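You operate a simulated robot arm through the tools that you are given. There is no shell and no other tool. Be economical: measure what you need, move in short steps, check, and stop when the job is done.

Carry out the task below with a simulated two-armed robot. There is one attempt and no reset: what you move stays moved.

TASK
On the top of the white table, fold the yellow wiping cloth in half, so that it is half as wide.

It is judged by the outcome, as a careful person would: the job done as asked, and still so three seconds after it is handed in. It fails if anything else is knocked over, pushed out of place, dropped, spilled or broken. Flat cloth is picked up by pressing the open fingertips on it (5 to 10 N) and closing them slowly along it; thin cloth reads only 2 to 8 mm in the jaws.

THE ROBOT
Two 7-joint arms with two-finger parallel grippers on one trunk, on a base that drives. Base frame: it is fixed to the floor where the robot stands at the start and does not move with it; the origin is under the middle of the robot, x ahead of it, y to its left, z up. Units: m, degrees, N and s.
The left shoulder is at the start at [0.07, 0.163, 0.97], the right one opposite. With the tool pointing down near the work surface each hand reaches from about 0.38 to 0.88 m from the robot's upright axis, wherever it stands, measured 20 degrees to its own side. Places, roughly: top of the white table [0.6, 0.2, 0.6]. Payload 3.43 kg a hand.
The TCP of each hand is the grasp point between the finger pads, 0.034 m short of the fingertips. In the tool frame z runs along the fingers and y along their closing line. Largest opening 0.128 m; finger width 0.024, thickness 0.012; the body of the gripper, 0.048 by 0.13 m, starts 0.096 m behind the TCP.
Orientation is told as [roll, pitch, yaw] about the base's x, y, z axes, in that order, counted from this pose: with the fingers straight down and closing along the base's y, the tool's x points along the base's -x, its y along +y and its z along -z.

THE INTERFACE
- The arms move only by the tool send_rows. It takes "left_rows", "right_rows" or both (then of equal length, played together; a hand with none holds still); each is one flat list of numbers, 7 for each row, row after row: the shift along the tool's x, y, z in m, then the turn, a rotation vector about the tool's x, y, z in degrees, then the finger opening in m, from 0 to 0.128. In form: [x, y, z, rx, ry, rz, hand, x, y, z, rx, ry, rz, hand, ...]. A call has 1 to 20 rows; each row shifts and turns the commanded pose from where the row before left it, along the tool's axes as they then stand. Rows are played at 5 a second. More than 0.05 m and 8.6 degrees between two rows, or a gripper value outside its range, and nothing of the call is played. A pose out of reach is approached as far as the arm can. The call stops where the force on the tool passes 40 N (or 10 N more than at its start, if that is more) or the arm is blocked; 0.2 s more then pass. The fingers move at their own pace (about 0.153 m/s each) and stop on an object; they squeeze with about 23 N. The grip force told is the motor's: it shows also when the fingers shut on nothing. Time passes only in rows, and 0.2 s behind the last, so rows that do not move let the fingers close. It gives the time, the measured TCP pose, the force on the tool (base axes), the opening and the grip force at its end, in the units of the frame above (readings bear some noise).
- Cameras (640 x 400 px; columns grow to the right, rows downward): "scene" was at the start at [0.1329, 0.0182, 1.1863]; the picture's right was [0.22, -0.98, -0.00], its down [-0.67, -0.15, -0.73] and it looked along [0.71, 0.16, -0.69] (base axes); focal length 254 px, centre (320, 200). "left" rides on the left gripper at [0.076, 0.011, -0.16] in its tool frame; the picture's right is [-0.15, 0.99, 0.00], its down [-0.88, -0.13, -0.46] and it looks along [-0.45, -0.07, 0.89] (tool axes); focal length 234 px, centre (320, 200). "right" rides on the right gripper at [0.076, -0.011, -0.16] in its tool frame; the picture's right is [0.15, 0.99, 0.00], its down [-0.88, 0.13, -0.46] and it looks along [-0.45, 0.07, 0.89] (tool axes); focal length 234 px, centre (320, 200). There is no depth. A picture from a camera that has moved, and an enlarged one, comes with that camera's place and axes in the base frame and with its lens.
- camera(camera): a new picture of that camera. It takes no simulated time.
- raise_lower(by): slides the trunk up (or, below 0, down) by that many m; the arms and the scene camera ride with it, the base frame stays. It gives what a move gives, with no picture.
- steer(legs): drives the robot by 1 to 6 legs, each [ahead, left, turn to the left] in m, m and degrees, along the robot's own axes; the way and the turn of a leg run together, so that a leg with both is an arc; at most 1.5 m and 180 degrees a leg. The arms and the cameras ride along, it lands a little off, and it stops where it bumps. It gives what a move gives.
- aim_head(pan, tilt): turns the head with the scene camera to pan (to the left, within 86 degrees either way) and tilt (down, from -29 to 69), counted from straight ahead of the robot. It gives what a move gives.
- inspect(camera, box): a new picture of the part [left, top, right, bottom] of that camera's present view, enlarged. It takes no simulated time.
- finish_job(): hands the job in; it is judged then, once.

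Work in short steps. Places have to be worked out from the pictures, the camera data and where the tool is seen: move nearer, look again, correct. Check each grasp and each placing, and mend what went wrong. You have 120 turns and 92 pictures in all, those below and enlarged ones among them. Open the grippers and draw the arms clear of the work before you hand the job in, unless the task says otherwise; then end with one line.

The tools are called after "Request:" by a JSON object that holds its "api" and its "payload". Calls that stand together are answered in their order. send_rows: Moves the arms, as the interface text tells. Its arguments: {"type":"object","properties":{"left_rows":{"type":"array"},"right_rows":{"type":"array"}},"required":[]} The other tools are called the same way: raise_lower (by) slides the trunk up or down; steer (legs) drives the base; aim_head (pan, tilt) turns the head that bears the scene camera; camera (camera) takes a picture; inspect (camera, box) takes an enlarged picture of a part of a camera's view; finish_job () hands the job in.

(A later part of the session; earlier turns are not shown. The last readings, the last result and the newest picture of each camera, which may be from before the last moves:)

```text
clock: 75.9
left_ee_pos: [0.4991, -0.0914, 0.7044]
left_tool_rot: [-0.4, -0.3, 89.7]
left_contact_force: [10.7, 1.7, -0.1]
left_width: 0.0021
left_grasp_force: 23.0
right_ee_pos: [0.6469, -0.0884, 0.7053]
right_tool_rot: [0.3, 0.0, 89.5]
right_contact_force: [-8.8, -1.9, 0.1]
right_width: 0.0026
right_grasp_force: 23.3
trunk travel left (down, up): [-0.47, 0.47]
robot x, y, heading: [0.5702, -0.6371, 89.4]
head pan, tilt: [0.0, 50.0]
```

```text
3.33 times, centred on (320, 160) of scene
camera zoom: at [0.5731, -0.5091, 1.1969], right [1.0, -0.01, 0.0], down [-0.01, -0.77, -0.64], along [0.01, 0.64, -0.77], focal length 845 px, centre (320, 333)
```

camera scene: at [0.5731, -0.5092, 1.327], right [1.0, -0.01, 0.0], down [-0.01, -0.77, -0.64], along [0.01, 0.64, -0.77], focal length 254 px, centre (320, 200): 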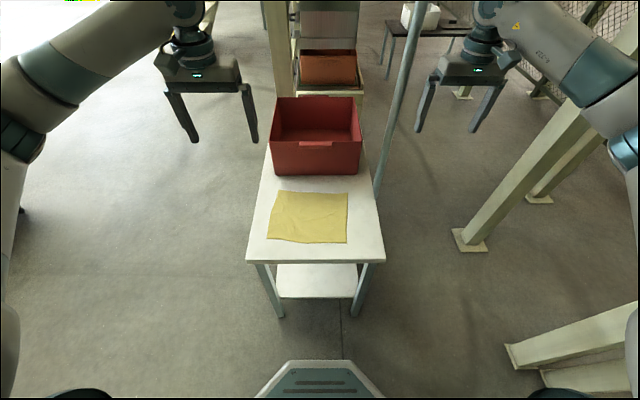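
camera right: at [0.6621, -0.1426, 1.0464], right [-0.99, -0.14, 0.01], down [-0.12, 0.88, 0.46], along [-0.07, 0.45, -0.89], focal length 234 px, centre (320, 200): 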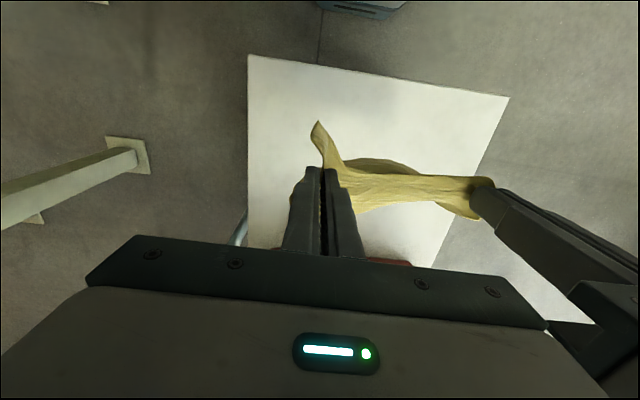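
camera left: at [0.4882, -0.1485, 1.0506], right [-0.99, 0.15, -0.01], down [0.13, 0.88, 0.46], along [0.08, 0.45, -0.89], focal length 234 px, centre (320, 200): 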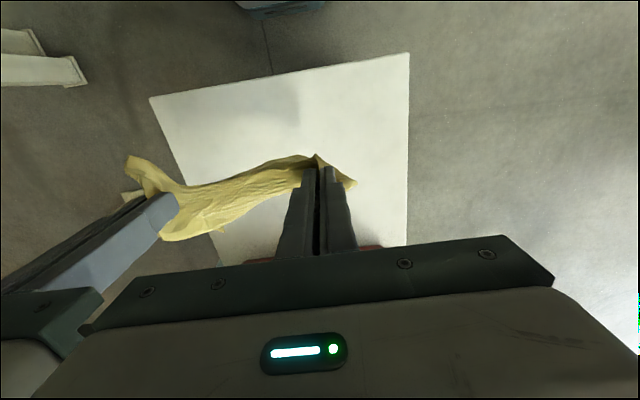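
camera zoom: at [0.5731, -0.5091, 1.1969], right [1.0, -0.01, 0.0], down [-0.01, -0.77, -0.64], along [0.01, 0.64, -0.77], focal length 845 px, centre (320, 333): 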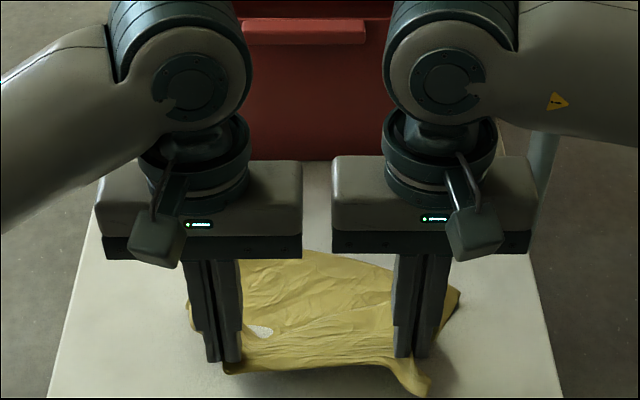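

It laid out well. I lower the last 3 cm moving slightly back (+y) so the front strip lands outward, release, and lift straight up and apart.

Request:
{"api": "send_rows", "payload": {"left_rows": [-0.004, 0, 0.012, 0, 0, 0, 0, -0.004, 0, 0.012, 0, 0, 0, 0, 0, 0, 0, 0, 0, 0, 0.006, 0, 0, 0, 0, 0, 0, 0.012, 0, 0, 0, 0, 0, 0, 0.016, 0, 0, -0.03, 0, 0, 0, 0.016, 0, 0, -0.05, 0, 0, 0, 0.016, 0, 0.02, -0.04, 0, 0, 0, 0.016, 0, 0.04, -0.02, 0, 0, 0, 0.02, 0, 0.045, 0, 0, 0, 0, 0.02, 0, 0.045, 0, 0, 0, 0, 0.02], "right_rows": [-0.004, 0, 0.012, 0, 0, 0, 0, -0.004, 0, 0.012, 0, 0, 0, 0, 0, 0, 0, 0, 0, 0, 0.006, 0, 0, 0, 0, 0, 0, 0.012, 0, 0, 0, 0, 0, 0, 0.016, 0, 0, -0.03, 0, 0, 0, 0.016, 0, 0, -0.05, 0, 0, 0, 0.016, 0, -0.02, -0.04, 0, 0, 0, 0.016, 0, -0.04, -0.02, 0, 0, 0, 0.02, 0, -0.045, 0, 0, 0, 0, 0.02, 0, -0.045, 0, 0, 0, 0, 0.02]}}

Request:
{"api": "inspect", "payload": {"camera": "scene", "box": [240, 120, 400, 220]}}

```text
clock: 78.3
left_ee_pos: [0.349, -0.0808, 0.8219]
left_tool_rot: [-0.5, -0.2, 89.6]
left_contact_force: [0.1, -0.2, 0.3]
left_width: 0.02
left_grasp_force: 0.0
right_ee_pos: [0.7976, -0.084, 0.8231]
right_tool_rot: [0.2, 0.0, 89.5]
right_contact_force: [-0.1, -0.5, 1.0]
right_width: 0.02
right_grasp_force: 0.0
trunk travel left (down, up): [-0.47, 0.47]
robot x, y, heading: [0.5724, -0.6373, 89.3]
head pan, tilt: [0.0, 50.0]
```

```text
4.00 times, centred on (320, 170) of scene
camera zoom: at [0.573, -0.5103, 1.1971], right [1.0, -0.01, 0.0], down [-0.01, -0.77, -0.64], along [0.01, 0.64, -0.77], focal length 1014 px, centre (320, 320)
```

zoom: 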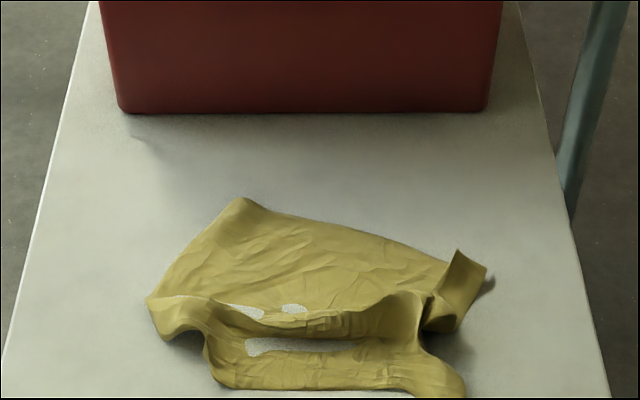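

Far better: nearly flat, with a ridge/pleat parallel to the near edge and a curled right end. Pressing drags the cloth, so I'll smooth it: press closed fingertips on the near strip with both hands and drag toward me.

Request:
{"api": "send_rows", "payload": {"left_rows": [0.0018, -0.0302, 0.02, 0, 0, 0, 0.01, 0.0018, -0.0302, 0.02, 0, 0, 0, 0.01, 0.0018, -0.0302, 0.02, 0, 0, 0, 0.01, 0.0018, -0.0302, 0.02, 0, 0, 0, 0.01, 0.0018, -0.0302, 0.025, 0, 0, 0, 0.01, 0.0018, -0.0302, 0.03, 0, 0, 0, 0.01, 0, 0, 0.006, 0, 0, 0, 0.01, 0, 0, 0.003, 0, 0, 0, 0.01, 0, 0, 0, 0, 0, 0, 0.01], "right_rows": [0.0023, 0.0212, 0.02, 0, 0, 0, 0.01, 0.0023, 0.0212, 0.02, 0, 0, 0, 0.01, 0.0023, 0.0212, 0.02, 0, 0, 0, 0.01, 0.0023, 0.0212, 0.02, 0, 0, 0, 0.01, 0.0023, 0.0212, 0.025, 0, 0, 0, 0.01, 0.0023, 0.0212, 0.03, 0, 0, 0, 0.01, 0, 0, 0.006, 0, 0, 0, 0.01, 0, 0, 0.003, 0, 0, 0, 0.01, 0, 0, 0, 0, 0, 0, 0.01]}}

```text
clock: 80.3
left_ee_pos: [0.5307, -0.0943, 0.6762]
left_tool_rot: [-0.4, -0.2, 89.5]
left_contact_force: [-0.1, 0.8, 0.0]
left_width: 0.0101
left_grasp_force: 0.1
right_ee_pos: [0.6697, -0.0946, 0.6772]
right_tool_rot: [0.2, 0.0, 89.4]
right_contact_force: [-0.3, -0.5, 0.1]
right_width: 0.01
right_grasp_force: 0.2
trunk travel left (down, up): [-0.47, 0.47]
robot x, y, heading: [0.5709, -0.635, 89.2]
head pan, tilt: [0.0, 50.0]
```

Just at the surface. I press about 3 mm and drag both slowly 4.5 cm toward me, then lift slightly and look.

Request:
{"api": "send_rows", "payload": {"left_rows": [0, 0, 0.003, 0, 0, 0, 0.01, 0, 0, 0.001, 0, 0, 0, 0.01, 0.006, 0, 0, 0, 0, 0, 0.01, 0.006, 0, 0, 0, 0, 0, 0.01, 0.006, 0, 0, 0, 0, 0, 0.01, 0.006, 0, 0, 0, 0, 0, 0.01, 0.006, 0, 0, 0, 0, 0, 0.01, 0.006, 0, 0, 0, 0, 0, 0.01, 0.006, 0, 0, 0, 0, 0, 0.01, 0, 0, 0, 0, 0, 0, 0.01], "right_rows": [0, 0, 0.004, 0, 0, 0, 0.01, 0, 0, 0.001, 0, 0, 0, 0.01, 0.006, 0, 0, 0, 0, 0, 0.01, 0.006, 0, 0, 0, 0, 0, 0.01, 0.006, 0, 0, 0, 0, 0, 0.01, 0.006, 0, 0, 0, 0, 0, 0.01, 0.006, 0, 0, 0, 0, 0, 0.01, 0.006, 0, 0, 0, 0, 0, 0.01, 0.006, 0, 0, 0, 0, 0, 0.01, 0, 0, 0, 0, 0, 0, 0.01]}}

Request:
{"api": "inspect", "payload": {"camera": "scene", "box": [240, 120, 400, 240]}}

```text
clock: 82.4
left_ee_pos: [0.5305, -0.1382, 0.6767]
left_tool_rot: [-0.4, -0.5, 89.5]
left_contact_force: [-1.2, -0.9, 15.8]
left_width: 0.0102
left_grasp_force: 0.0
right_ee_pos: [0.6676, -0.1366, 0.6757]
right_tool_rot: [0.4, -0.5, 89.4]
right_contact_force: [1.5, -1.8, 15.3]
right_width: 0.0094
right_grasp_force: 0.0
trunk travel left (down, up): [-0.47, 0.47]
robot x, y, heading: [0.5701, -0.6353, 89.3]
head pan, tilt: [0.0, 50.0]
stopped in row 10 (right hand): the force on the tool passed its limit (the readings are from after the stop); the commanded pose is now the measured one
```

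```text
3.33 times, centred on (320, 180) of scene
camera zoom: at [0.573, -0.512, 1.1968], right [1.0, -0.01, 0.0], down [-0.01, -0.76, -0.64], along [0.01, 0.64, -0.76], focal length 845 px, centre (320, 267)
```

zoom: 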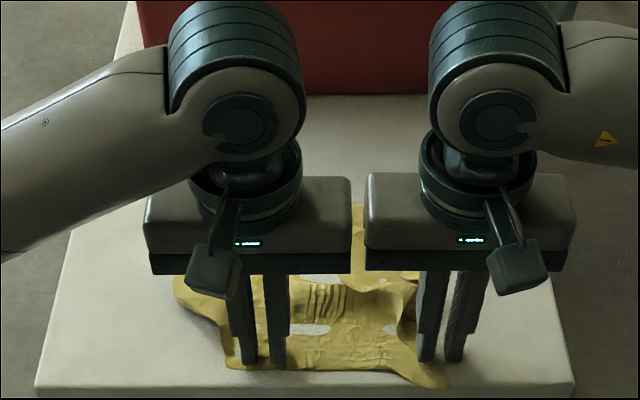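

I lift both hands and draw them apart to see the effect.

Request:
{"api": "send_rows", "payload": {"left_rows": [0, 0, -0.03, 0, 0, 0, 0.01, 0, 0.02, -0.04, 0, 0, 0, 0.02, 0, 0.045, -0.02, 0, 0, 0, 0.02, 0, 0.045, 0, 0, 0, 0, 0.02, 0, 0.045, 0, 0, 0, 0, 0.02], "right_rows": [0, 0, -0.03, 0, 0, 0, 0.01, 0, -0.02, -0.04, 0, 0, 0, 0.02, 0, -0.045, -0.02, 0, 0, 0, 0.02, 0, -0.045, 0, 0, 0, 0, 0.02, 0, -0.045, 0, 0, 0, 0, 0.02]}}

Request:
{"api": "inspect", "payload": {"camera": "scene", "box": [240, 120, 400, 240]}}

```text
clock: 83.6
left_ee_pos: [0.3738, -0.1351, 0.7631]
left_tool_rot: [-0.4, -0.3, 89.6]
left_contact_force: [0.4, 0.2, 0.8]
left_width: 0.02
left_grasp_force: 0.1
right_ee_pos: [0.8248, -0.1371, 0.7629]
right_tool_rot: [0.2, -0.1, 89.4]
right_contact_force: [0.2, 0.2, 0.0]
right_width: 0.02
right_grasp_force: 0.1
trunk travel left (down, up): [-0.47, 0.47]
robot x, y, heading: [0.57, -0.6353, 89.4]
head pan, tilt: [0.0, 50.0]
```

```text
3.33 times, centred on (320, 180) of scene
camera zoom: at [0.573, -0.5105, 1.1971], right [1.0, -0.01, 0.0], down [-0.01, -0.77, -0.64], along [0.01, 0.64, -0.77], focal length 845 px, centre (320, 267)
```

zoom: 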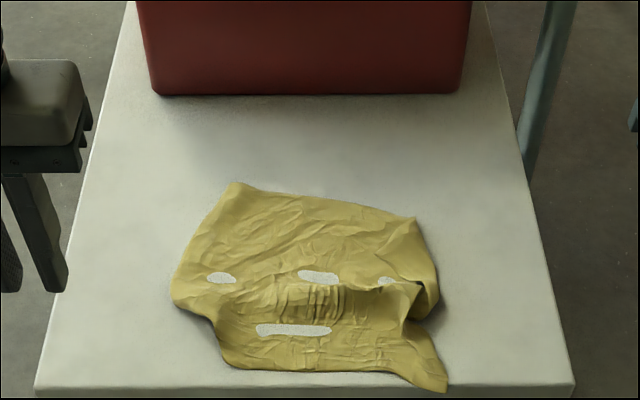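

Press-dragging works very well. Now I take a closer look at the remaining overlaps with a hand camera above.

Request:
{"api": "send_rows", "payload": {"right_rows": [-0.01, 0.045, -0.03, 0, 0, 0, 0.02, -0.01, 0.045, -0.03, 0, 0, 0, 0.02, 0, 0.045, -0.03, 0, 0, 0, 0.02, 0, 0.045, -0.01, 0, 0, 0, 0.02]}}

Request:
{"api": "inspect", "payload": {"camera": "right", "box": [180, 20, 480, 260]}}

Request:
{"api": "inspect", "payload": {"camera": "scene", "box": [275, 160, 365, 220]}}

```text
refused: row 1 steps farther than a row can; nothing moved
```

```text
1.67 times, centred on (330, 140) of right
camera zoom: at [0.8355, -0.2133, 0.9206], right [-0.99, -0.14, 0.01], down [-0.12, 0.88, 0.46], along [-0.07, 0.45, -0.89], focal length 390 px, centre (303, 300)
```

zoom: 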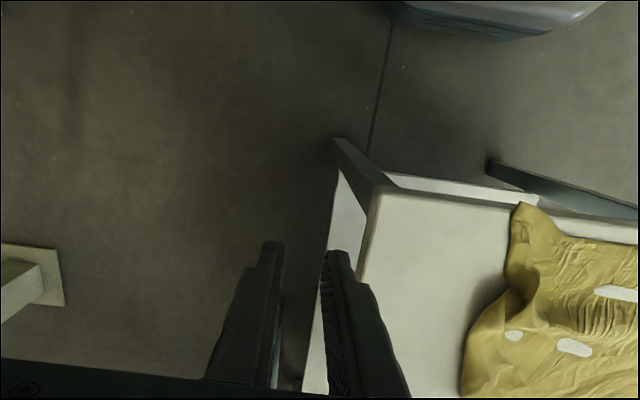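

```text
6.67 times, centred on (320, 190) of scene
camera zoom: at [0.573, -0.5105, 1.1971], right [1.0, -0.01, 0.0], down [-0.01, -0.77, -0.64], along [0.01, 0.64, -0.77], focal length 1691 px, centre (320, 267)
```

zoom: 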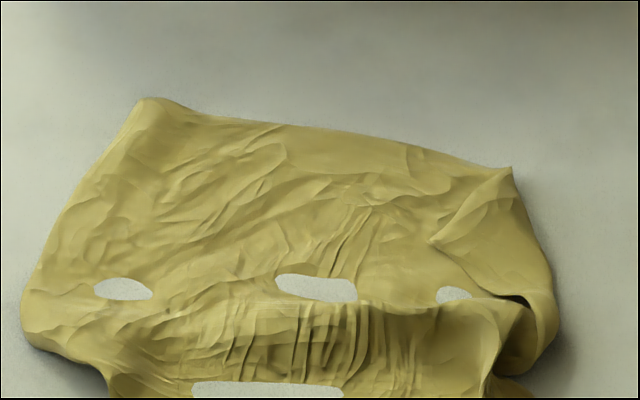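

A pleat remains at mid-depth and the far-right corner is folded over on top (tip about (0.63,-0.033)). I'll press and drag: left hand on the far-left corner outward (+y, -x), right hand on the folded tip outward to the right/far.

Request:
{"api": "send_rows", "payload": {"left_rows": [-0.0275, -0.0218, 0, 0, 0, 0, 0.01, -0.0275, -0.0218, 0, 0, 0, 0, 0.01, -0.0275, -0.0218, 0.01, 0, 0, 0, 0.01, -0.0275, -0.0218, 0.02, 0, 0, 0, 0.01, -0.0275, -0.0218, 0.025, 0, 0, 0, 0.01, -0.0275, -0.0218, 0.028, 0, 0, 0, 0.01, 0, 0, 0.002, 0, 0, 0, 0.01, 0, 0, 0, 0, 0, 0, 0.01], "right_rows": [-0.0178, 0.0313, 0, 0, 0, 0, 0.01, -0.0178, 0.0313, 0, 0, 0, 0, 0.01, -0.0178, 0.0313, 0.01, 0, 0, 0, 0.01, -0.0178, 0.0313, 0.02, 0, 0, 0, 0.01, -0.0178, 0.0313, 0.025, 0, 0, 0, 0.01, -0.0178, 0.0313, 0.028, 0, 0, 0, 0.01, 0, 0, 0.002, 0, 0, 0, 0.01, 0, 0, 0, 0, 0, 0, 0.01]}}

Request:
{"api": "inspect", "payload": {"camera": "right", "box": [180, 60, 460, 260]}}

```text
clock: 85.4
left_ee_pos: [0.508, 0.029, 0.679]
left_tool_rot: [-0.4, -0.2, 89.6]
left_contact_force: [-0.1, 0.5, -0.4]
left_width: 0.0101
left_grasp_force: 0.0
right_ee_pos: [0.6359, -0.0272, 0.6775]
right_tool_rot: [0.3, -0.1, 89.5]
right_contact_force: [0.1, 0.6, -0.5]
right_width: 0.0099
right_grasp_force: 0.0
trunk travel left (down, up): [-0.47, 0.47]
robot x, y, heading: [0.5696, -0.6345, 89.4]
head pan, tilt: [0.0, 50.0]
```

```text
2.00 times, centred on (320, 160) of right
camera zoom: at [0.6466, -0.1037, 0.8356], right [-0.99, -0.14, 0.01], down [-0.12, 0.88, 0.46], along [-0.07, 0.45, -0.89], focal length 468 px, centre (320, 280)
```

zoom: 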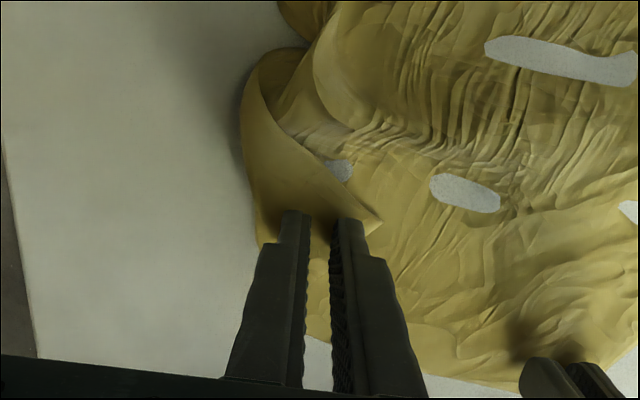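

The right fingers sit on the folded tip. I press ~3 mm and drag: right +x (and a bit +y), left toward far-left.

Request:
{"api": "send_rows", "payload": {"left_rows": [0, 0, 0.004, 0, 0, 0, 0.01, 0, 0, 0.002, 0, 0, 0, 0.01, -0.006, 0.003, 0, 0, 0, 0, 0.01, -0.006, 0.003, 0, 0, 0, 0, 0.01, -0.006, 0.003, 0, 0, 0, 0, 0.01, -0.006, 0.003, 0, 0, 0, 0, 0.01, -0.006, 0.003, 0, 0, 0, 0, 0.01, -0.006, 0.003, 0, 0, 0, 0, 0.01, -0.006, 0.002, 0, 0, 0, 0, 0.01, 0, 0, -0.002, 0, 0, 0, 0.01], "right_rows": [0, 0, 0.003, 0, 0, 0, 0.01, 0, 0, 0.001, 0, 0, 0, 0.01, -0.002, -0.008, 0, 0, 0, 0, 0.01, -0.002, -0.008, 0, 0, 0, 0, 0.01, -0.002, -0.008, 0, 0, 0, 0, 0.01, -0.002, -0.008, 0, 0, 0, 0, 0.01, -0.002, -0.008, 0, 0, 0, 0, 0.01, -0.002, -0.008, 0, 0, 0, 0, 0.01, -0.002, -0.008, 0, 0, 0, 0, 0.01, 0, 0, -0.002, 0, 0, 0, 0.01]}}

Request:
{"api": "inspect", "payload": {"camera": "right", "box": [180, 60, 460, 260]}}

```text
clock: 87.6
left_ee_pos: [0.4851, 0.0704, 0.6757]
left_tool_rot: [-0.3, -0.4, 89.6]
left_contact_force: [0.3, -2.5, 16.2]
left_width: 0.0076
left_grasp_force: 0.1
right_ee_pos: [0.6923, -0.0163, 0.6775]
right_tool_rot: [0.3, -0.2, 89.3]
right_contact_force: [0.8, -0.2, -0.5]
right_width: 0.01
right_grasp_force: 0.1
trunk travel left (down, up): [-0.47, 0.47]
robot x, y, heading: [0.5689, -0.6408, 89.6]
head pan, tilt: [0.0, 50.0]
```

```text
2.00 times, centred on (320, 160) of right
camera zoom: at [0.7039, -0.0919, 0.8354], right [-0.99, -0.14, 0.01], down [-0.12, 0.88, 0.46], along [-0.07, 0.45, -0.89], focal length 468 px, centre (320, 280)
```

zoom: 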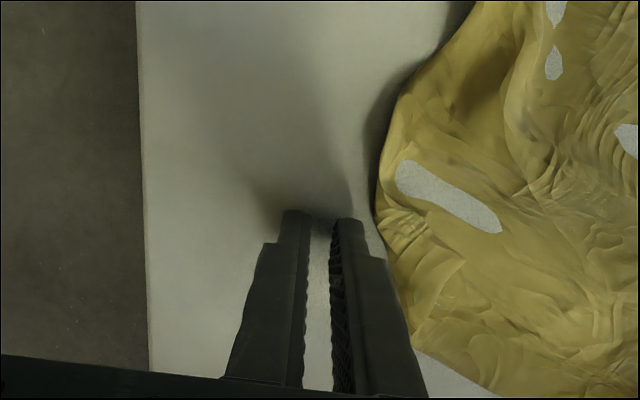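

The right fingers slid past the edge; I lift both hands and view everything.

Request:
{"api": "send_rows", "payload": {"left_rows": [0, 0, -0.04, 0, 0, 0, 0.02, 0, 0.02, -0.04, 0, 0, 0, 0.02, 0.03, 0.035, 0, 0, 0, 0, 0.02, 0.03, 0.035, 0, 0, 0, 0, 0.02, 0.03, 0.03, 0, 0, 0, 0, 0.02, 0.03, 0.03, 0, 0, 0, 0, 0.02], "right_rows": [0, 0, -0.04, 0, 0, 0, 0.02, 0, -0.02, -0.04, 0, 0, 0, 0.02, 0.03, -0.035, 0, 0, 0, 0, 0.02, 0.02, -0.035, 0, 0, 0, 0, 0.02, 0.02, -0.03, 0, 0, 0, 0, 0.02, 0.02, -0.02, 0, 0, 0, 0, 0.02]}}

Request:
{"api": "inspect", "payload": {"camera": "scene", "box": [260, 140, 380, 220]}}

```text
clock: 89.0
left_ee_pos: [0.336, -0.048, 0.7548]
left_tool_rot: [-0.4, -0.1, 89.6]
left_contact_force: [-0.4, 0.6, 0.8]
left_width: 0.0203
left_grasp_force: 0.1
right_ee_pos: [0.8323, -0.1064, 0.757]
right_tool_rot: [0.4, -0.2, 89.5]
right_contact_force: [1.1, 0.0, 0.2]
right_width: 0.0201
right_grasp_force: 0.0
trunk travel left (down, up): [-0.47, 0.47]
robot x, y, heading: [0.5691, -0.6366, 89.5]
head pan, tilt: [0.0, 50.0]
```

```text
5.00 times, centred on (320, 180) of scene
camera zoom: at [0.5725, -0.5105, 1.1972], right [1.0, -0.01, 0.0], down [-0.01, -0.77, -0.64], along [0.01, 0.64, -0.77], focal length 1268 px, centre (320, 300)
```

zoom: 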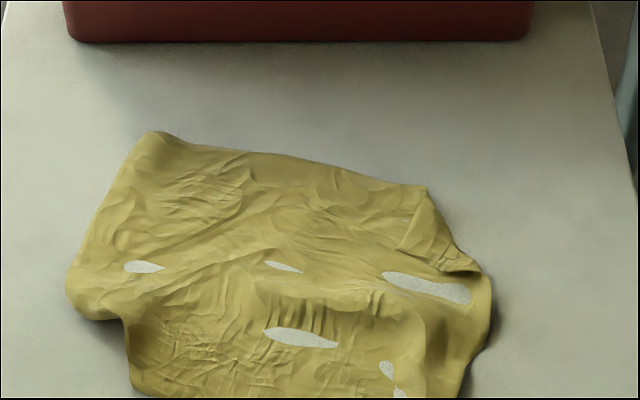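

Better. A small triangle on the right remains folded over; the near-left strip is drawn in. I sweep the right fingertips from inside the triangle outward, and the left drags the near-left part to -x.

Request:
{"api": "send_rows", "payload": {"left_rows": [0.0062, -0.0248, 0, 0, 0, 0, 0.01, 0.0062, -0.0248, 0, 0, 0, 0, 0.01, 0.0062, -0.0248, 0.01, 0, 0, 0, 0.01, 0.0062, -0.0248, 0.02, 0, 0, 0, 0.01, 0.0062, -0.0248, 0.022, 0, 0, 0, 0.01, 0.0062, -0.0248, 0.024, 0, 0, 0, 0.01, 0, 0, 0.003, 0, 0, 0, 0.01, 0, 0, 0.003, 0, 0, 0, 0.01, 0, 0.007, 0, 0, 0, 0, 0.01, 0, 0.007, 0, 0, 0, 0, 0.01, 0, 0.007, 0, 0, 0, 0, 0.01, 0, 0.007, 0, 0, 0, 0, 0.01, 0, 0.007, 0, 0, 0, 0, 0.01, 0, 0.007, 0, 0, 0, 0, 0.01, 0, 0, 0, 0, 0, 0, 0.01, 0, 0, 0, 0, 0, 0, 0.01, 0, 0, -0.01, 0, 0, 0, 0.01, 0, 0.03, -0.04, 0, 0, 0, 0.01, 0, 0.04, -0.03, 0, 0, 0, 0.01], "right_rows": [-0.0143, 0.0378, 0, 0, 0, 0, 0.01, -0.0143, 0.0378, 0, 0, 0, 0, 0.01, -0.0143, 0.0378, 0.01, 0, 0, 0, 0.01, -0.0143, 0.0378, 0.02, 0, 0, 0, 0.01, -0.0143, 0.0378, 0.025, 0, 0, 0, 0.01, -0.0143, 0.0378, 0.024, 0, 0, 0, 0.01, 0, 0, 0.002, 0, 0, 0, 0.01, 0, 0, 0.002, 0, 0, 0, 0.01, -0.003, -0.009, 0, 0, 0, 0, 0.01, -0.003, -0.009, 0, 0, 0, 0, 0.01, -0.003, -0.009, 0, 0, 0, 0, 0.01, -0.003, -0.009, 0, 0, 0, 0, 0.01, -0.003, -0.009, 0, 0, 0, 0, 0.01, -0.003, -0.009, 0, 0, 0, 0, 0.01, -0.004, -0.012, -0.001, 0, 0, 0, 0.01, -0.004, -0.012, -0.002, 0, 0, 0, 0.01, -0.004, -0.012, -0.01, 0, 0, 0, 0.01, 0, -0.03, -0.03, 0, 0, 0, 0.01, 0, -0.04, -0.03, 0, 0, 0, 0.01]}}

Request:
{"api": "inspect", "payload": {"camera": "scene", "box": [250, 140, 390, 240]}}

```text
clock: 91.7
left_ee_pos: [0.4571, -0.0851, 0.6773]
left_tool_rot: [-0.7, -0.7, 89.6]
left_contact_force: [2.4, 0.5, 18.7]
left_width: 0.0047
left_grasp_force: 23.0
right_ee_pos: [0.6441, -0.0069, 0.676]
right_tool_rot: [0.4, -0.3, 89.3]
right_contact_force: [-0.6, -1.2, 7.0]
right_width: 0.0099
right_grasp_force: 0.0
trunk travel left (down, up): [-0.47, 0.47]
robot x, y, heading: [0.5704, -0.6362, 89.4]
head pan, tilt: [0.0, 50.0]
stopped in row 13 (left hand): the force on the tool passed its limit (the readings are from after the stop); the commanded pose is now the measured one
```

```text
4.00 times, centred on (320, 190) of scene
camera zoom: at [0.5732, -0.5111, 1.197], right [1.0, -0.01, 0.0], down [-0.01, -0.77, -0.64], along [0.01, 0.64, -0.77], focal length 1014 px, centre (320, 240)
```

zoom: 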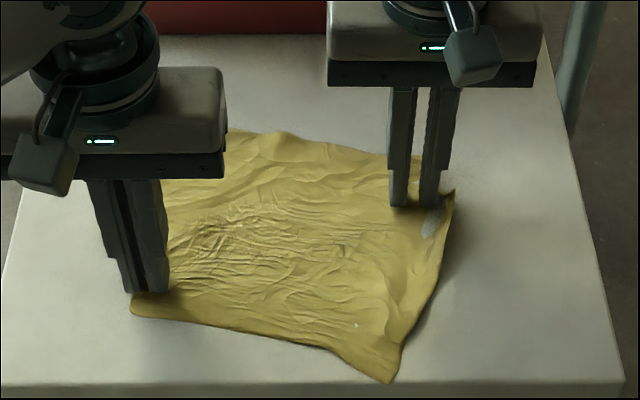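

Excellent, the cloth is almost flat now. The left lifts off; the right continues its outward sweep.

Request:
{"api": "send_rows", "payload": {"left_rows": [0, 0, -0.003, 0, 0, 0, 0.015, 0, 0, -0.003, 0, 0, 0, 0.02, 0, 0, -0.03, 0, 0, 0, 0.02, 0, 0, -0.04, 0, 0, 0, 0.02, 0, 0.03, -0.01, 0, 0, 0, 0.02, 0, 0.04, 0, 0, 0, 0, 0.02, 0, 0.04, 0, 0, 0, 0, 0.02, 0, 0, 0, 0, 0, 0, 0.02], "right_rows": [-0.003, -0.009, 0, 0, 0, 0, 0.01, -0.003, -0.009, 0, 0, 0, 0, 0.01, -0.003, -0.009, 0, 0, 0, 0, 0.01, -0.003, -0.009, 0, 0, 0, 0, 0.01, 0, 0, -0.03, 0, 0, 0, 0.01, 0, -0.03, -0.03, 0, 0, 0, 0.01, 0, -0.04, -0.02, 0, 0, 0, 0.01, 0, -0.04, 0, 0, 0, 0, 0.01]}}

Request:
{"api": "inspect", "payload": {"camera": "scene", "box": [250, 140, 390, 240]}}

```text
clock: 93.5
left_ee_pos: [0.3465, -0.0828, 0.7582]
left_tool_rot: [-0.4, -0.4, 89.6]
left_contact_force: [1.0, -0.3, 0.0]
left_width: 0.0201
left_grasp_force: 0.2
right_ee_pos: [0.7905, 0.0056, 0.7512]
right_tool_rot: [0.5, -0.1, 89.3]
right_contact_force: [0.4, -0.3, -0.1]
right_width: 0.0101
right_grasp_force: 0.0
trunk travel left (down, up): [-0.47, 0.47]
robot x, y, heading: [0.573, -0.6387, 89.9]
head pan, tilt: [0.0, 50.0]
```

```text
4.00 times, centred on (320, 190) of scene
camera zoom: at [0.5748, -0.5091, 1.1969], right [1.0, -0.01, 0.0], down [-0.01, -0.77, -0.64], along [0.0, 0.64, -0.77], focal length 1014 px, centre (320, 240)
```

zoom: 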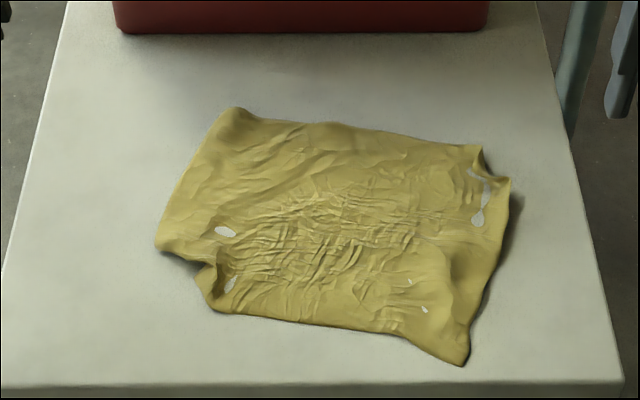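

Nearly a clean flat rectangle now; only the near-left corner and far-right corner are tucked. One more outward press-drag on each, fingers closed, with lighter pressure.

Request:
{"api": "send_rows", "payload": {"left_rows": [0.0012, -0.0281, 0, 0, 0, 0, 0, 0.0012, -0.0281, 0.01, 0, 0, 0, 0, 0.0012, -0.0281, 0.015, 0, 0, 0, 0, 0.0012, -0.0281, 0.02, 0, 0, 0, 0, 0.0012, -0.0281, 0.02, 0, 0, 0, 0, 0.0012, -0.0281, 0.016, 0, 0, 0, 0, 0, 0, 0.003, 0, 0, 0, 0, 0.001, 0.008, 0, 0, 0, 0, 0, 0.001, 0.008, 0, 0, 0, 0, 0, 0.001, 0.008, 0, 0, 0, 0, 0, 0.001, 0.008, 0, 0, 0, 0, 0, 0.001, 0.008, 0, 0, 0, 0, 0, 0.001, 0.008, 0, 0, 0, 0, 0, 0.001, 0.008, 0, 0, 0, 0, 0, 0, 0, -0.03, 0, 0, 0, 0, 0, 0.03, -0.03, 0, 0, 0, 0, 0, 0.04, -0.02, 0, 0, 0, 0, 0, 0.03, 0, 0, 0, 0, 0], "right_rows": [-0.001, 0.0176, 0, 0, 0, 0, 0, -0.001, 0.0176, 0.01, 0, 0, 0, 0, -0.001, 0.0176, 0.015, 0, 0, 0, 0, -0.001, 0.0176, 0.015, 0, 0, 0, 0, -0.001, 0.0176, 0.02, 0, 0, 0, 0, -0.001, 0.0176, 0.014, 0, 0, 0, 0, 0, 0, 0.003, 0, 0, 0, 0, -0.0015, -0.0085, 0, 0, 0, 0, 0, -0.0015, -0.0085, 0, 0, 0, 0, 0, -0.0015, -0.0085, 0, 0, 0, 0, 0, -0.0015, -0.0085, 0, 0, 0, 0, 0, -0.0015, -0.0085, 0, 0, 0, 0, 0, -0.0015, -0.0085, 0, 0, 0, 0, 0, -0.0015, -0.0085, 0, 0, 0, 0, 0, 0, 0, -0.03, 0, 0, 0, 0, 0, -0.03, -0.03, 0, 0, 0, 0, 0, -0.03, -0.02, 0, 0, 0, 0, 0, -0.03, 0, 0, 0, 0, 0]}}

Request:
{"api": "inspect", "payload": {"camera": "scene", "box": [250, 140, 390, 240]}}

```text
clock: 97.3
left_ee_pos: [0.3573, -0.0988, 0.7541]
left_tool_rot: [-0.5, -0.3, 89.5]
left_contact_force: [0.4, -0.2, -0.6]
left_width: 0.0002
left_grasp_force: 23.0
right_ee_pos: [0.8329, 0.02, 0.7545]
right_tool_rot: [0.4, -0.1, 89.4]
right_contact_force: [-0.3, -0.6, 0.3]
right_width: 0.0
right_grasp_force: 23.4
trunk travel left (down, up): [-0.47, 0.47]
robot x, y, heading: [0.5692, -0.6373, 89.5]
head pan, tilt: [0.0, 50.0]
```

```text
4.00 times, centred on (320, 190) of scene
camera zoom: at [0.5734, -0.5094, 1.197], right [1.0, -0.01, 0.0], down [-0.01, -0.77, -0.64], along [0.01, 0.64, -0.77], focal length 1014 px, centre (320, 240)
```

zoom: 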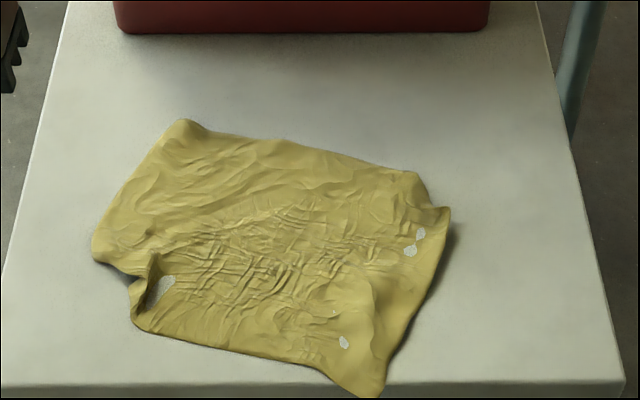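

The whole cloth shifted left but is flat save a pleat at the left edge and a curl at the far right. I drag the left bulge and the right corner away (+y) to open these.

Request:
{"api": "send_rows", "payload": {"left_rows": [-0.0128, -0.0186, 0, 0, 0, 0, 0, -0.0128, -0.0186, 0.01, 0, 0, 0, 0, -0.0128, -0.0186, 0.02, 0, 0, 0, 0, -0.0128, -0.0186, 0.025, 0, 0, 0, 0, -0.0128, -0.0186, 0.022, 0, 0, 0, 0, 0, 0, 0.003, 0, 0, 0, 0, -0.0056, 0.0013, 0, 0, 0, 0, 0, -0.0056, 0.0013, 0, 0, 0, 0, 0, -0.0056, 0.0013, 0, 0, 0, 0, 0, -0.0056, 0.0013, 0, 0, 0, 0, 0, -0.0056, 0.0013, 0, 0, 0, 0, 0, -0.0056, 0.0013, 0, 0, 0, 0, 0, -0.0056, 0.0013, 0, 0, 0, 0, 0, -0.0056, 0.0013, 0, 0, 0, 0, 0, 0, 0, -0.03, 0, 0, 0, 0, 0.01, 0.03, -0.03, 0, 0, 0, 0, 0.02, 0.04, -0.02, 0, 0, 0, 0], "right_rows": [0.006, 0.0366, 0, 0, 0, 0, 0, 0.006, 0.0366, 0.01, 0, 0, 0, 0, 0.006, 0.0366, 0.02, 0, 0, 0, 0, 0.006, 0.0366, 0.025, 0, 0, 0, 0, 0.006, 0.0366, 0.022, 0, 0, 0, 0, 0, 0, 0.003, 0, 0, 0, 0, -0.0056, -0.0045, 0, 0, 0, 0, 0, -0.0056, -0.0045, 0, 0, 0, 0, 0, -0.0056, -0.0045, 0, 0, 0, 0, 0, -0.0056, -0.0045, 0, 0, 0, 0, 0, -0.0056, -0.0045, 0, 0, 0, 0, 0, -0.0056, -0.0045, 0, 0, 0, 0, 0, -0.0056, -0.0045, 0, 0, 0, 0, 0, -0.0056, -0.0045, 0, 0, 0, 0, 0, 0, 0, -0.03, 0, 0, 0, 0, 0.01, -0.03, -0.03, 0, 0, 0, 0, 0.02, -0.04, -0.02, 0, 0, 0, 0]}}

Request:
{"api": "inspect", "payload": {"camera": "scene", "box": [250, 140, 390, 240]}}

```text
clock: 100.9
left_ee_pos: [0.3699, -0.0212, 0.7548]
left_tool_rot: [-0.5, -0.5, 89.4]
left_contact_force: [0.4, -0.5, 0.8]
left_width: 0.0
left_grasp_force: 23.3
right_ee_pos: [0.759, 0.0018, 0.7569]
right_tool_rot: [0.4, -0.2, 89.3]
right_contact_force: [-0.1, -0.3, -0.5]
right_width: 0.0
right_grasp_force: 23.0
trunk travel left (down, up): [-0.47, 0.47]
robot x, y, heading: [0.5713, -0.6397, 89.6]
head pan, tilt: [0.0, 50.0]
```

```text
4.00 times, centred on (320, 190) of scene
camera zoom: at [0.5734, -0.511, 1.1971], right [1.0, -0.01, 0.0], down [-0.01, -0.77, -0.64], along [0.01, 0.64, -0.77], focal length 1014 px, centre (320, 240)
```

zoom: 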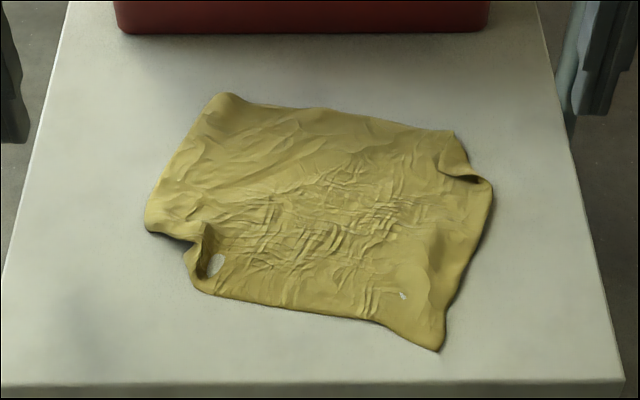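

The two tucks are pleats in the y-direction at the left and right edges, so I stretch diagonally: left hand drags the near-left part toward me, right hand drags the far-right part away.

Request:
{"api": "send_rows", "payload": {"left_rows": [0.0138, -0.0274, 0, 0, 0, 0, 0, 0.0138, -0.0274, 0.01, 0, 0, 0, 0, 0.0138, -0.0274, 0.02, 0, 0, 0, 0, 0.0138, -0.0274, 0.025, 0, 0, 0, 0, 0.0138, -0.0274, 0.022, 0, 0, 0, 0, 0, 0, 0.004, 0, 0, 0, 0, 0.0056, 0.002, 0, 0, 0, 0, 0, 0.0056, 0.002, 0, 0, 0, 0, 0, 0.0056, 0.002, 0, 0, 0, 0, 0, 0.0056, 0.002, 0, 0, 0, 0, 0, 0.0056, 0.002, 0, 0, 0, 0, 0, 0.0056, 0.002, 0, 0, 0, 0, 0, 0.0056, 0.002, 0, 0, 0, 0, 0, 0.0056, 0.002, 0, 0, 0, 0, 0, 0, 0, -0.03, 0, 0, 0, 0, 0, 0.03, -0.03, 0, 0, 0, 0, -0.01, 0.04, -0.02, 0, 0, 0, 0, -0.01, 0.04, 0, 0, 0, 0, 0], "right_rows": [-0.006, 0.0174, 0, 0, 0, 0, 0, -0.006, 0.0174, 0.01, 0, 0, 0, 0, -0.006, 0.0174, 0.02, 0, 0, 0, 0, -0.006, 0.0174, 0.025, 0, 0, 0, 0, -0.006, 0.0174, 0.022, 0, 0, 0, 0, 0, 0, 0.006, 0, 0, 0, 0, -0.0056, -0.0022, 0, 0, 0, 0, 0, -0.0056, -0.0022, 0, 0, 0, 0, 0, -0.0056, -0.0022, 0, 0, 0, 0, 0, -0.0056, -0.0022, 0, 0, 0, 0, 0, -0.0056, -0.0022, 0, 0, 0, 0, 0, -0.0056, -0.0022, 0, 0, 0, 0, 0, -0.0056, -0.0022, 0, 0, 0, 0, 0, -0.0056, -0.0022, 0, 0, 0, 0, 0, 0, 0, -0.03, 0, 0, 0, 0, 0, -0.03, -0.03, 0, 0, 0, 0, 0.02, -0.04, -0.02, 0, 0, 0, 0, 0.02, -0.04, 0, 0, 0, 0, 0]}}

Request:
{"api": "inspect", "payload": {"camera": "scene", "box": [250, 140, 390, 240]}}

```text
clock: 104.7
left_ee_pos: [0.3787, -0.1138, 0.7539]
left_tool_rot: [-0.5, -0.4, 89.7]
left_contact_force: [0.2, 1.2, 0.1]
left_width: 0.0001
left_grasp_force: 23.4
right_ee_pos: [0.7977, 0.0406, 0.7523]
right_tool_rot: [0.2, -0.1, 89.4]
right_contact_force: [-0.2, -1.0, -0.4]
right_width: 0.0001
right_grasp_force: 22.9
trunk travel left (down, up): [-0.47, 0.47]
robot x, y, heading: [0.5707, -0.6394, 89.4]
head pan, tilt: [0.0, 50.0]
```

```text
4.00 times, centred on (320, 190) of scene
camera zoom: at [0.5731, -0.5098, 1.197], right [1.0, -0.01, 0.0], down [-0.01, -0.77, -0.64], along [0.01, 0.64, -0.77], focal length 1014 px, centre (320, 240)
```

zoom: 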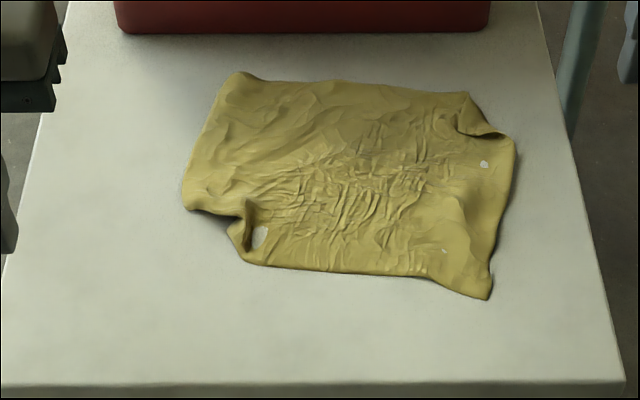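

The whole cloth slid instead. Now the right hand presses statically to hold the cloth while the left presses more firmly on the near-left part and drags it toward me and left.

Request:
{"api": "send_rows", "payload": {"left_rows": [-0.0128, -0.0322, 0, 0, 0, 0, 0, -0.0128, -0.0322, 0.01, 0, 0, 0, 0, -0.0128, -0.0322, 0.02, 0, 0, 0, 0, -0.0128, -0.0322, 0.025, 0, 0, 0, 0, -0.0128, -0.0322, 0.022, 0, 0, 0, 0, 0, 0, 0.006, 0, 0, 0, 0, 0.006, 0.0035, 0, 0, 0, 0, 0, 0.006, 0.0035, 0, 0, 0, 0, 0, 0.006, 0.0035, 0, 0, 0, 0, 0, 0.006, 0.0035, 0, 0, 0, 0, 0, 0.006, 0.0035, 0, 0, 0, 0, 0, 0.006, 0.0035, 0, 0, 0, 0, 0, 0.006, 0.0035, 0, 0, 0, 0, 0, 0.006, 0.0035, 0, 0, 0, 0, 0, 0.006, 0.0035, 0, 0, 0, 0, 0], "right_rows": [0.004, 0.0276, 0, 0, 0, 0, 0, 0.004, 0.0276, 0.01, 0, 0, 0, 0, 0.004, 0.0276, 0.02, 0, 0, 0, 0, 0.004, 0.0276, 0.025, 0, 0, 0, 0, 0.004, 0.0276, 0.022, 0, 0, 0, 0, 0, 0, 0.005, 0, 0, 0, 0, 0, 0, 0, 0, 0, 0, 0, 0, 0, 0, 0, 0, 0, 0, 0, 0, 0, 0, 0, 0, 0, 0, 0, 0, 0, 0, 0, 0, 0, 0, 0, 0, 0, 0, 0, 0, 0, 0, 0, 0, 0, 0, 0, 0, 0, 0, 0, 0, 0, 0, 0, 0, 0, 0, 0, 0, 0, 0, 0, 0, 0, 0, 0]}}

Request:
{"api": "inspect", "payload": {"camera": "scene", "box": [250, 140, 390, 240]}}

```text
clock: 107.9
left_ee_pos: [0.5127, -0.1077, 0.675]
left_tool_rot: [-0.6, -0.7, 89.7]
left_contact_force: [11.0, 11.1, 23.0]
left_width: 0.0
left_grasp_force: 22.5
right_ee_pos: [0.6575, 0.0211, 0.6749]
right_tool_rot: [0.5, -0.4, 89.5]
right_contact_force: [-6.6, -1.9, 35.0]
right_width: 0.0
right_grasp_force: 23.1
trunk travel left (down, up): [-0.47, 0.47]
robot x, y, heading: [0.5718, -0.6372, 89.7]
head pan, tilt: [0.0, 50.0]
```

```text
4.00 times, centred on (320, 190) of scene
camera zoom: at [0.5733, -0.514, 1.1977], right [1.0, -0.01, 0.0], down [-0.01, -0.76, -0.65], along [0.01, 0.65, -0.76], focal length 1014 px, centre (320, 240)
```

zoom: 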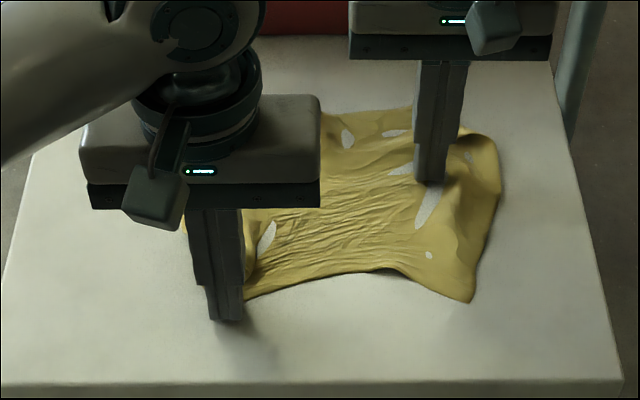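

That stretched it well. Now the left holds while the right repositions to the far-right corner and drags it outward (staying clear of the bin).

Request:
{"api": "send_rows", "payload": {"left_rows": [0, 0, 0, 0, 0, 0, 0, 0, 0, 0, 0, 0, 0, 0, 0, 0, 0, 0, 0, 0, 0, 0, 0, 0, 0, 0, 0, 0, 0, 0, 0, 0, 0, 0, 0, 0, 0, 0, 0, 0, 0, 0, 0, 0, 0, 0, 0, 0, 0, 0, 0, 0, 0, 0, 0, 0, 0, 0, 0, 0, 0, 0, 0, 0, 0, 0, 0, 0, 0, 0, 0, 0, 0, 0, 0, 0, 0, 0, 0, 0, 0, 0, 0, 0], "right_rows": [0, 0, -0.03, 0, 0, 0, 0, -0.03, -0.015, 0, 0, 0, 0, 0, -0.025, -0.013, 0, 0, 0, 0, 0, 0, 0, 0.02, 0, 0, 0, 0, 0, 0, 0.01, 0, 0, 0, 0, -0.003, -0.005, 0, 0, 0, 0, 0, -0.003, -0.005, 0, 0, 0, 0, 0, -0.003, -0.005, 0, 0, 0, 0, 0, -0.003, -0.005, 0, 0, 0, 0, 0, -0.003, -0.005, 0, 0, 0, 0, 0, -0.003, -0.005, 0, 0, 0, 0, 0, -0.003, -0.005, 0, 0, 0, 0, 0]}}

Request:
{"api": "inspect", "payload": {"camera": "scene", "box": [250, 140, 390, 240]}}

```text
clock: 108.3
left_ee_pos: [0.5121, -0.1048, 0.6749]
left_tool_rot: [-0.7, -0.5, 89.5]
left_contact_force: [2.1, -1.8, 16.4]
left_width: 0.0
left_grasp_force: 23.4
right_ee_pos: [0.6624, 0.0185, 0.6778]
right_tool_rot: [-0.2, 0.5, 89.2]
right_contact_force: [0.5, 0.5, 0.7]
right_width: 0.0002
right_grasp_force: 22.9
trunk travel left (down, up): [-0.47, 0.47]
robot x, y, heading: [0.5713, -0.6371, 89.3]
head pan, tilt: [0.0, 50.0]
stopped in row 1 (left hand): the force on the tool passed its limit (the readings are from after the stop); the commanded pose is now the measured one
```

```text
4.00 times, centred on (320, 190) of scene
camera zoom: at [0.5733, -0.5103, 1.1961], right [1.0, -0.01, 0.0], down [-0.01, -0.77, -0.64], along [0.01, 0.64, -0.77], focal length 1014 px, centre (320, 240)
```

zoom: 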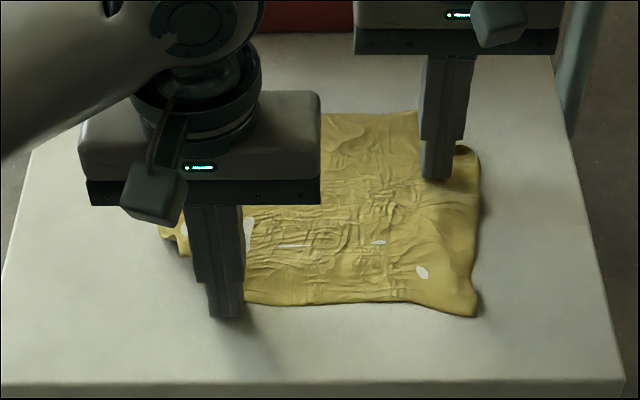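

The left's load spike stopped the call; the forces are now moderate. I send the right-hand move again.

Request:
{"api": "send_rows", "payload": {"right_rows": [0, 0, -0.03, 0, 0, 0, 0, -0.025, 0, 0, 0, 0, 0, 0, -0.025, 0, 0, 0, 0, 0, 0, 0, 0, 0.025, 0, 0, 0, 0, 0, 0, 0.008, 0, 0, 0, 0, -0.003, -0.005, 0, 0, 0, 0, 0, -0.003, -0.005, 0, 0, 0, 0, 0, -0.003, -0.005, 0, 0, 0, 0, 0, -0.003, -0.005, 0, 0, 0, 0, 0, -0.003, -0.005, 0, 0, 0, 0, 0, -0.003, -0.005, 0, 0, 0, 0, 0, -0.003, -0.005, 0, 0, 0, 0, 0, 0, 0, 0, 0, 0, 0, 0]}}

Request:
{"api": "inspect", "payload": {"camera": "scene", "box": [250, 140, 390, 240]}}

```text
clock: 111.1
left_ee_pos: [0.5115, -0.1061, 0.6745]
left_tool_rot: [-0.6, -0.5, 89.5]
left_contact_force: [2.4, 3.1, 22.7]
left_width: 0.0
left_grasp_force: 23.3
right_ee_pos: [0.6982, 0.0895, 0.6764]
right_tool_rot: [-0.1, 0.3, 89.2]
right_contact_force: [-0.2, 0.0, 0.5]
right_width: 0.0
right_grasp_force: 22.0
trunk travel left (down, up): [-0.47, 0.47]
robot x, y, heading: [0.5706, -0.6375, 89.7]
head pan, tilt: [0.0, 50.0]
```

```text
4.00 times, centred on (320, 190) of scene
camera zoom: at [0.5736, -0.5109, 1.1972], right [1.0, -0.01, 0.0], down [-0.01, -0.77, -0.64], along [0.01, 0.64, -0.77], focal length 1014 px, centre (320, 240)
```

zoom: 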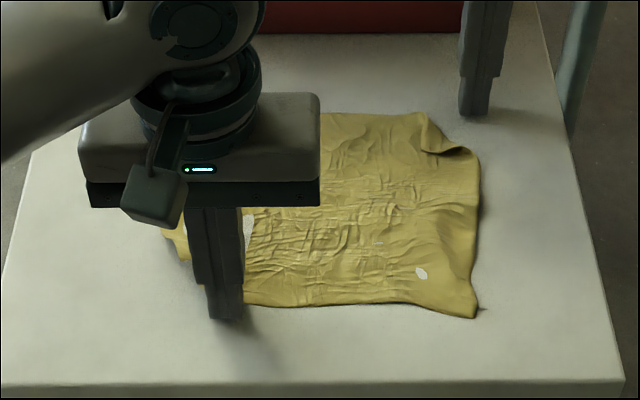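

The right missed the cloth (already off the edge). I lift both away and take stock.

Request:
{"api": "send_rows", "payload": {"left_rows": [0, 0, -0.03, 0, 0, 0, 0, 0, 0.02, -0.04, 0, 0, 0, 0, 0, 0.045, -0.02, 0, 0, 0, 0.02, 0, 0.045, 0, 0, 0, 0, 0.04, 0, 0.04, 0, 0, 0, 0, 0.04], "right_rows": [0, 0, -0.03, 0, 0, 0, 0, 0, -0.02, -0.04, 0, 0, 0, 0, 0.01, -0.04, -0.02, 0, 0, 0, 0.02, 0.02, -0.02, 0, 0, 0, 0, 0.04, 0.02, -0.02, 0, 0, 0, 0, 0.04]}}

Request:
{"api": "inspect", "payload": {"camera": "scene", "box": [265, 150, 385, 230]}}

```text
clock: 112.3
left_ee_pos: [0.3601, -0.1035, 0.7645]
left_tool_rot: [-0.6, -0.5, 89.4]
left_contact_force: [-0.3, -0.3, -0.6]
left_width: 0.0397
left_grasp_force: 0.0
right_ee_pos: [0.7982, 0.0396, 0.7665]
right_tool_rot: [-0.1, 0.3, 89.2]
right_contact_force: [0.6, 0.0, -0.7]
right_width: 0.0395
right_grasp_force: 0.0
trunk travel left (down, up): [-0.47, 0.47]
robot x, y, heading: [0.5715, -0.6348, 89.8]
head pan, tilt: [0.0, 50.0]
```

```text
5.00 times, centred on (325, 190) of scene
camera zoom: at [0.5733, -0.5104, 1.1971], right [1.0, -0.01, 0.0], down [-0.01, -0.77, -0.64], along [0.01, 0.64, -0.77], focal length 1268 px, centre (295, 250)
```

zoom: 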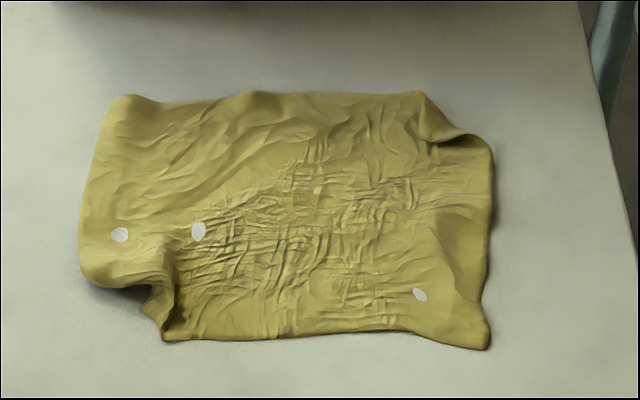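

The cloth is now a nearly flat rectangle (x 0.47–0.70, y -0.11–0.08) with only two small corner tucks. I'll fold the far edge toward me, where the hands can tilt over; first back up 10 cm to have room for tilted hands.

Request:
{"api": "steer", "payload": {"legs": [[-0.1, 0, 0]]}}

```text
clock: 113.4
left_ee_pos: [0.3592, -0.2031, 0.7634]
left_tool_rot: [-0.6, -0.6, 89.5]
left_contact_force: [-0.3, -0.7, -0.3]
left_width: 0.0399
left_grasp_force: 0.0
right_ee_pos: [0.7966, -0.0632, 0.7671]
right_tool_rot: [-0.2, 0.3, 89.2]
right_contact_force: [-0.4, -0.2, 0.1]
right_width: 0.0397
right_grasp_force: 0.1
trunk travel left (down, up): [-0.47, 0.47]
robot x, y, heading: [0.5703, -0.7387, 89.5]
head pan, tilt: [0.0, 50.0]
```

Now I move both hands over the far corners (0.483,0.07) and (0.667,0.068), 2.5 cm above.

Request:
{"api": "send_rows", "payload": {"left_rows": [-0.039, -0.0177, 0.009, 0, 0, 0, 0.04, -0.039, -0.0177, 0.009, 0, 0, 0, 0.04, -0.039, -0.0177, 0.009, 0, 0, 0, 0.04, -0.039, -0.0177, 0.009, 0, 0, 0, 0.04, -0.039, -0.0177, 0.009, 0, 0, 0, 0.04, -0.039, -0.0177, 0.009, 0, 0, 0, 0.04, -0.039, -0.0177, 0.009, 0, 0, 0, 0.04, 0, 0, 0, 0, 0, 0, 0.04], "right_rows": [-0.0187, 0.0186, 0.0096, 0, 0, 0, 0.045, -0.0187, 0.0186, 0.0096, 0, 0, 0, 0.045, -0.0187, 0.0186, 0.0096, 0, 0, 0, 0.045, -0.0187, 0.0186, 0.0096, 0, 0, 0, 0.045, -0.0187, 0.0186, 0.0096, 0, 0, 0, 0.045, -0.0187, 0.0186, 0.0096, 0, 0, 0, 0.045, -0.0187, 0.0186, 0.0096, 0, 0, 0, 0.045, 0, 0, 0, 0, 0, 0, 0.045]}}

Request:
{"api": "inspect", "payload": {"camera": "scene", "box": [255, 90, 385, 180]}}

```text
clock: 115.2
left_ee_pos: [0.4852, 0.0681, 0.7056]
left_tool_rot: [-0.6, -0.4, 89.4]
left_contact_force: [-0.6, -0.6, -0.1]
left_width: 0.0399
left_grasp_force: 0.0
right_ee_pos: [0.669, 0.0719, 0.6961]
right_tool_rot: [-0.1, 0.4, 89.3]
right_contact_force: [-0.5, 0.2, -0.6]
right_width: 0.045
right_grasp_force: 0.2
trunk travel left (down, up): [-0.47, 0.47]
robot x, y, heading: [0.5671, -0.7336, 89.5]
head pan, tilt: [0.0, 50.0]
```

```text
4.44 times, centred on (320, 135) of scene
camera zoom: at [0.572, -0.6106, 1.197], right [1.0, -0.01, 0.0], down [-0.01, -0.77, -0.64], along [0.01, 0.64, -0.77], focal length 1127 px, centre (320, 489)
```

zoom: 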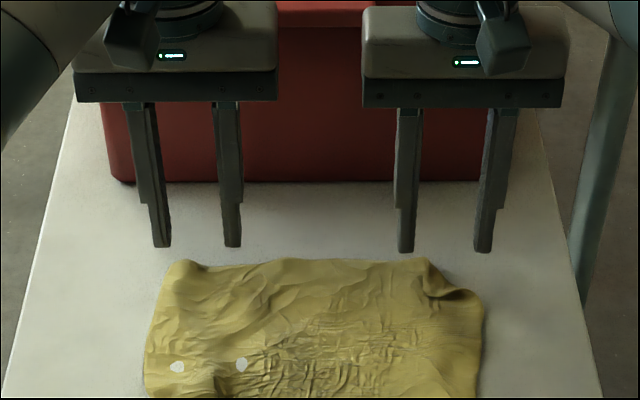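

Landing would be slightly past the far edge; I shift the left 8 mm and the right 16 mm toward me, and descend to contact.

Request:
{"api": "send_rows", "payload": {"left_rows": [0.008, 0, 0.012, 0, 0, 0, 0.04, 0, 0, 0.012, 0, 0, 0, 0.04, 0, 0, 0.003, 0, 0, 0, 0.04, 0, 0, 0.003, 0, 0, 0, 0.04, 0, 0, 0.001, 0, 0, 0, 0.04, 0, 0, 0, 0, 0, 0, 0.04], "right_rows": [0.016, 0.006, 0.006, 0, 0, 0, 0.045, 0, 0, 0.008, 0, 0, 0, 0.045, 0, 0, 0.003, 0, 0, 0, 0.045, 0, 0, 0.003, 0, 0, 0, 0.045, 0, 0, 0.001, 0, 0, 0, 0.045, 0, 0, 0, 0, 0, 0, 0.045]}}

```text
clock: 116.6
left_ee_pos: [0.4864, 0.06, 0.6762]
left_tool_rot: [-0.6, -0.5, 89.5]
left_contact_force: [-0.8, 1.4, 14.0]
left_width: 0.0403
left_grasp_force: 0.2
right_ee_pos: [0.6617, 0.0541, 0.6768]
right_tool_rot: [-0.2, 0.3, 89.2]
right_contact_force: [0.2, 0.2, 1.0]
right_width: 0.0451
right_grasp_force: 0.0
trunk travel left (down, up): [-0.47, 0.47]
robot x, y, heading: [0.5723, -0.7418, 89.8]
head pan, tilt: [0.0, 50.0]
```

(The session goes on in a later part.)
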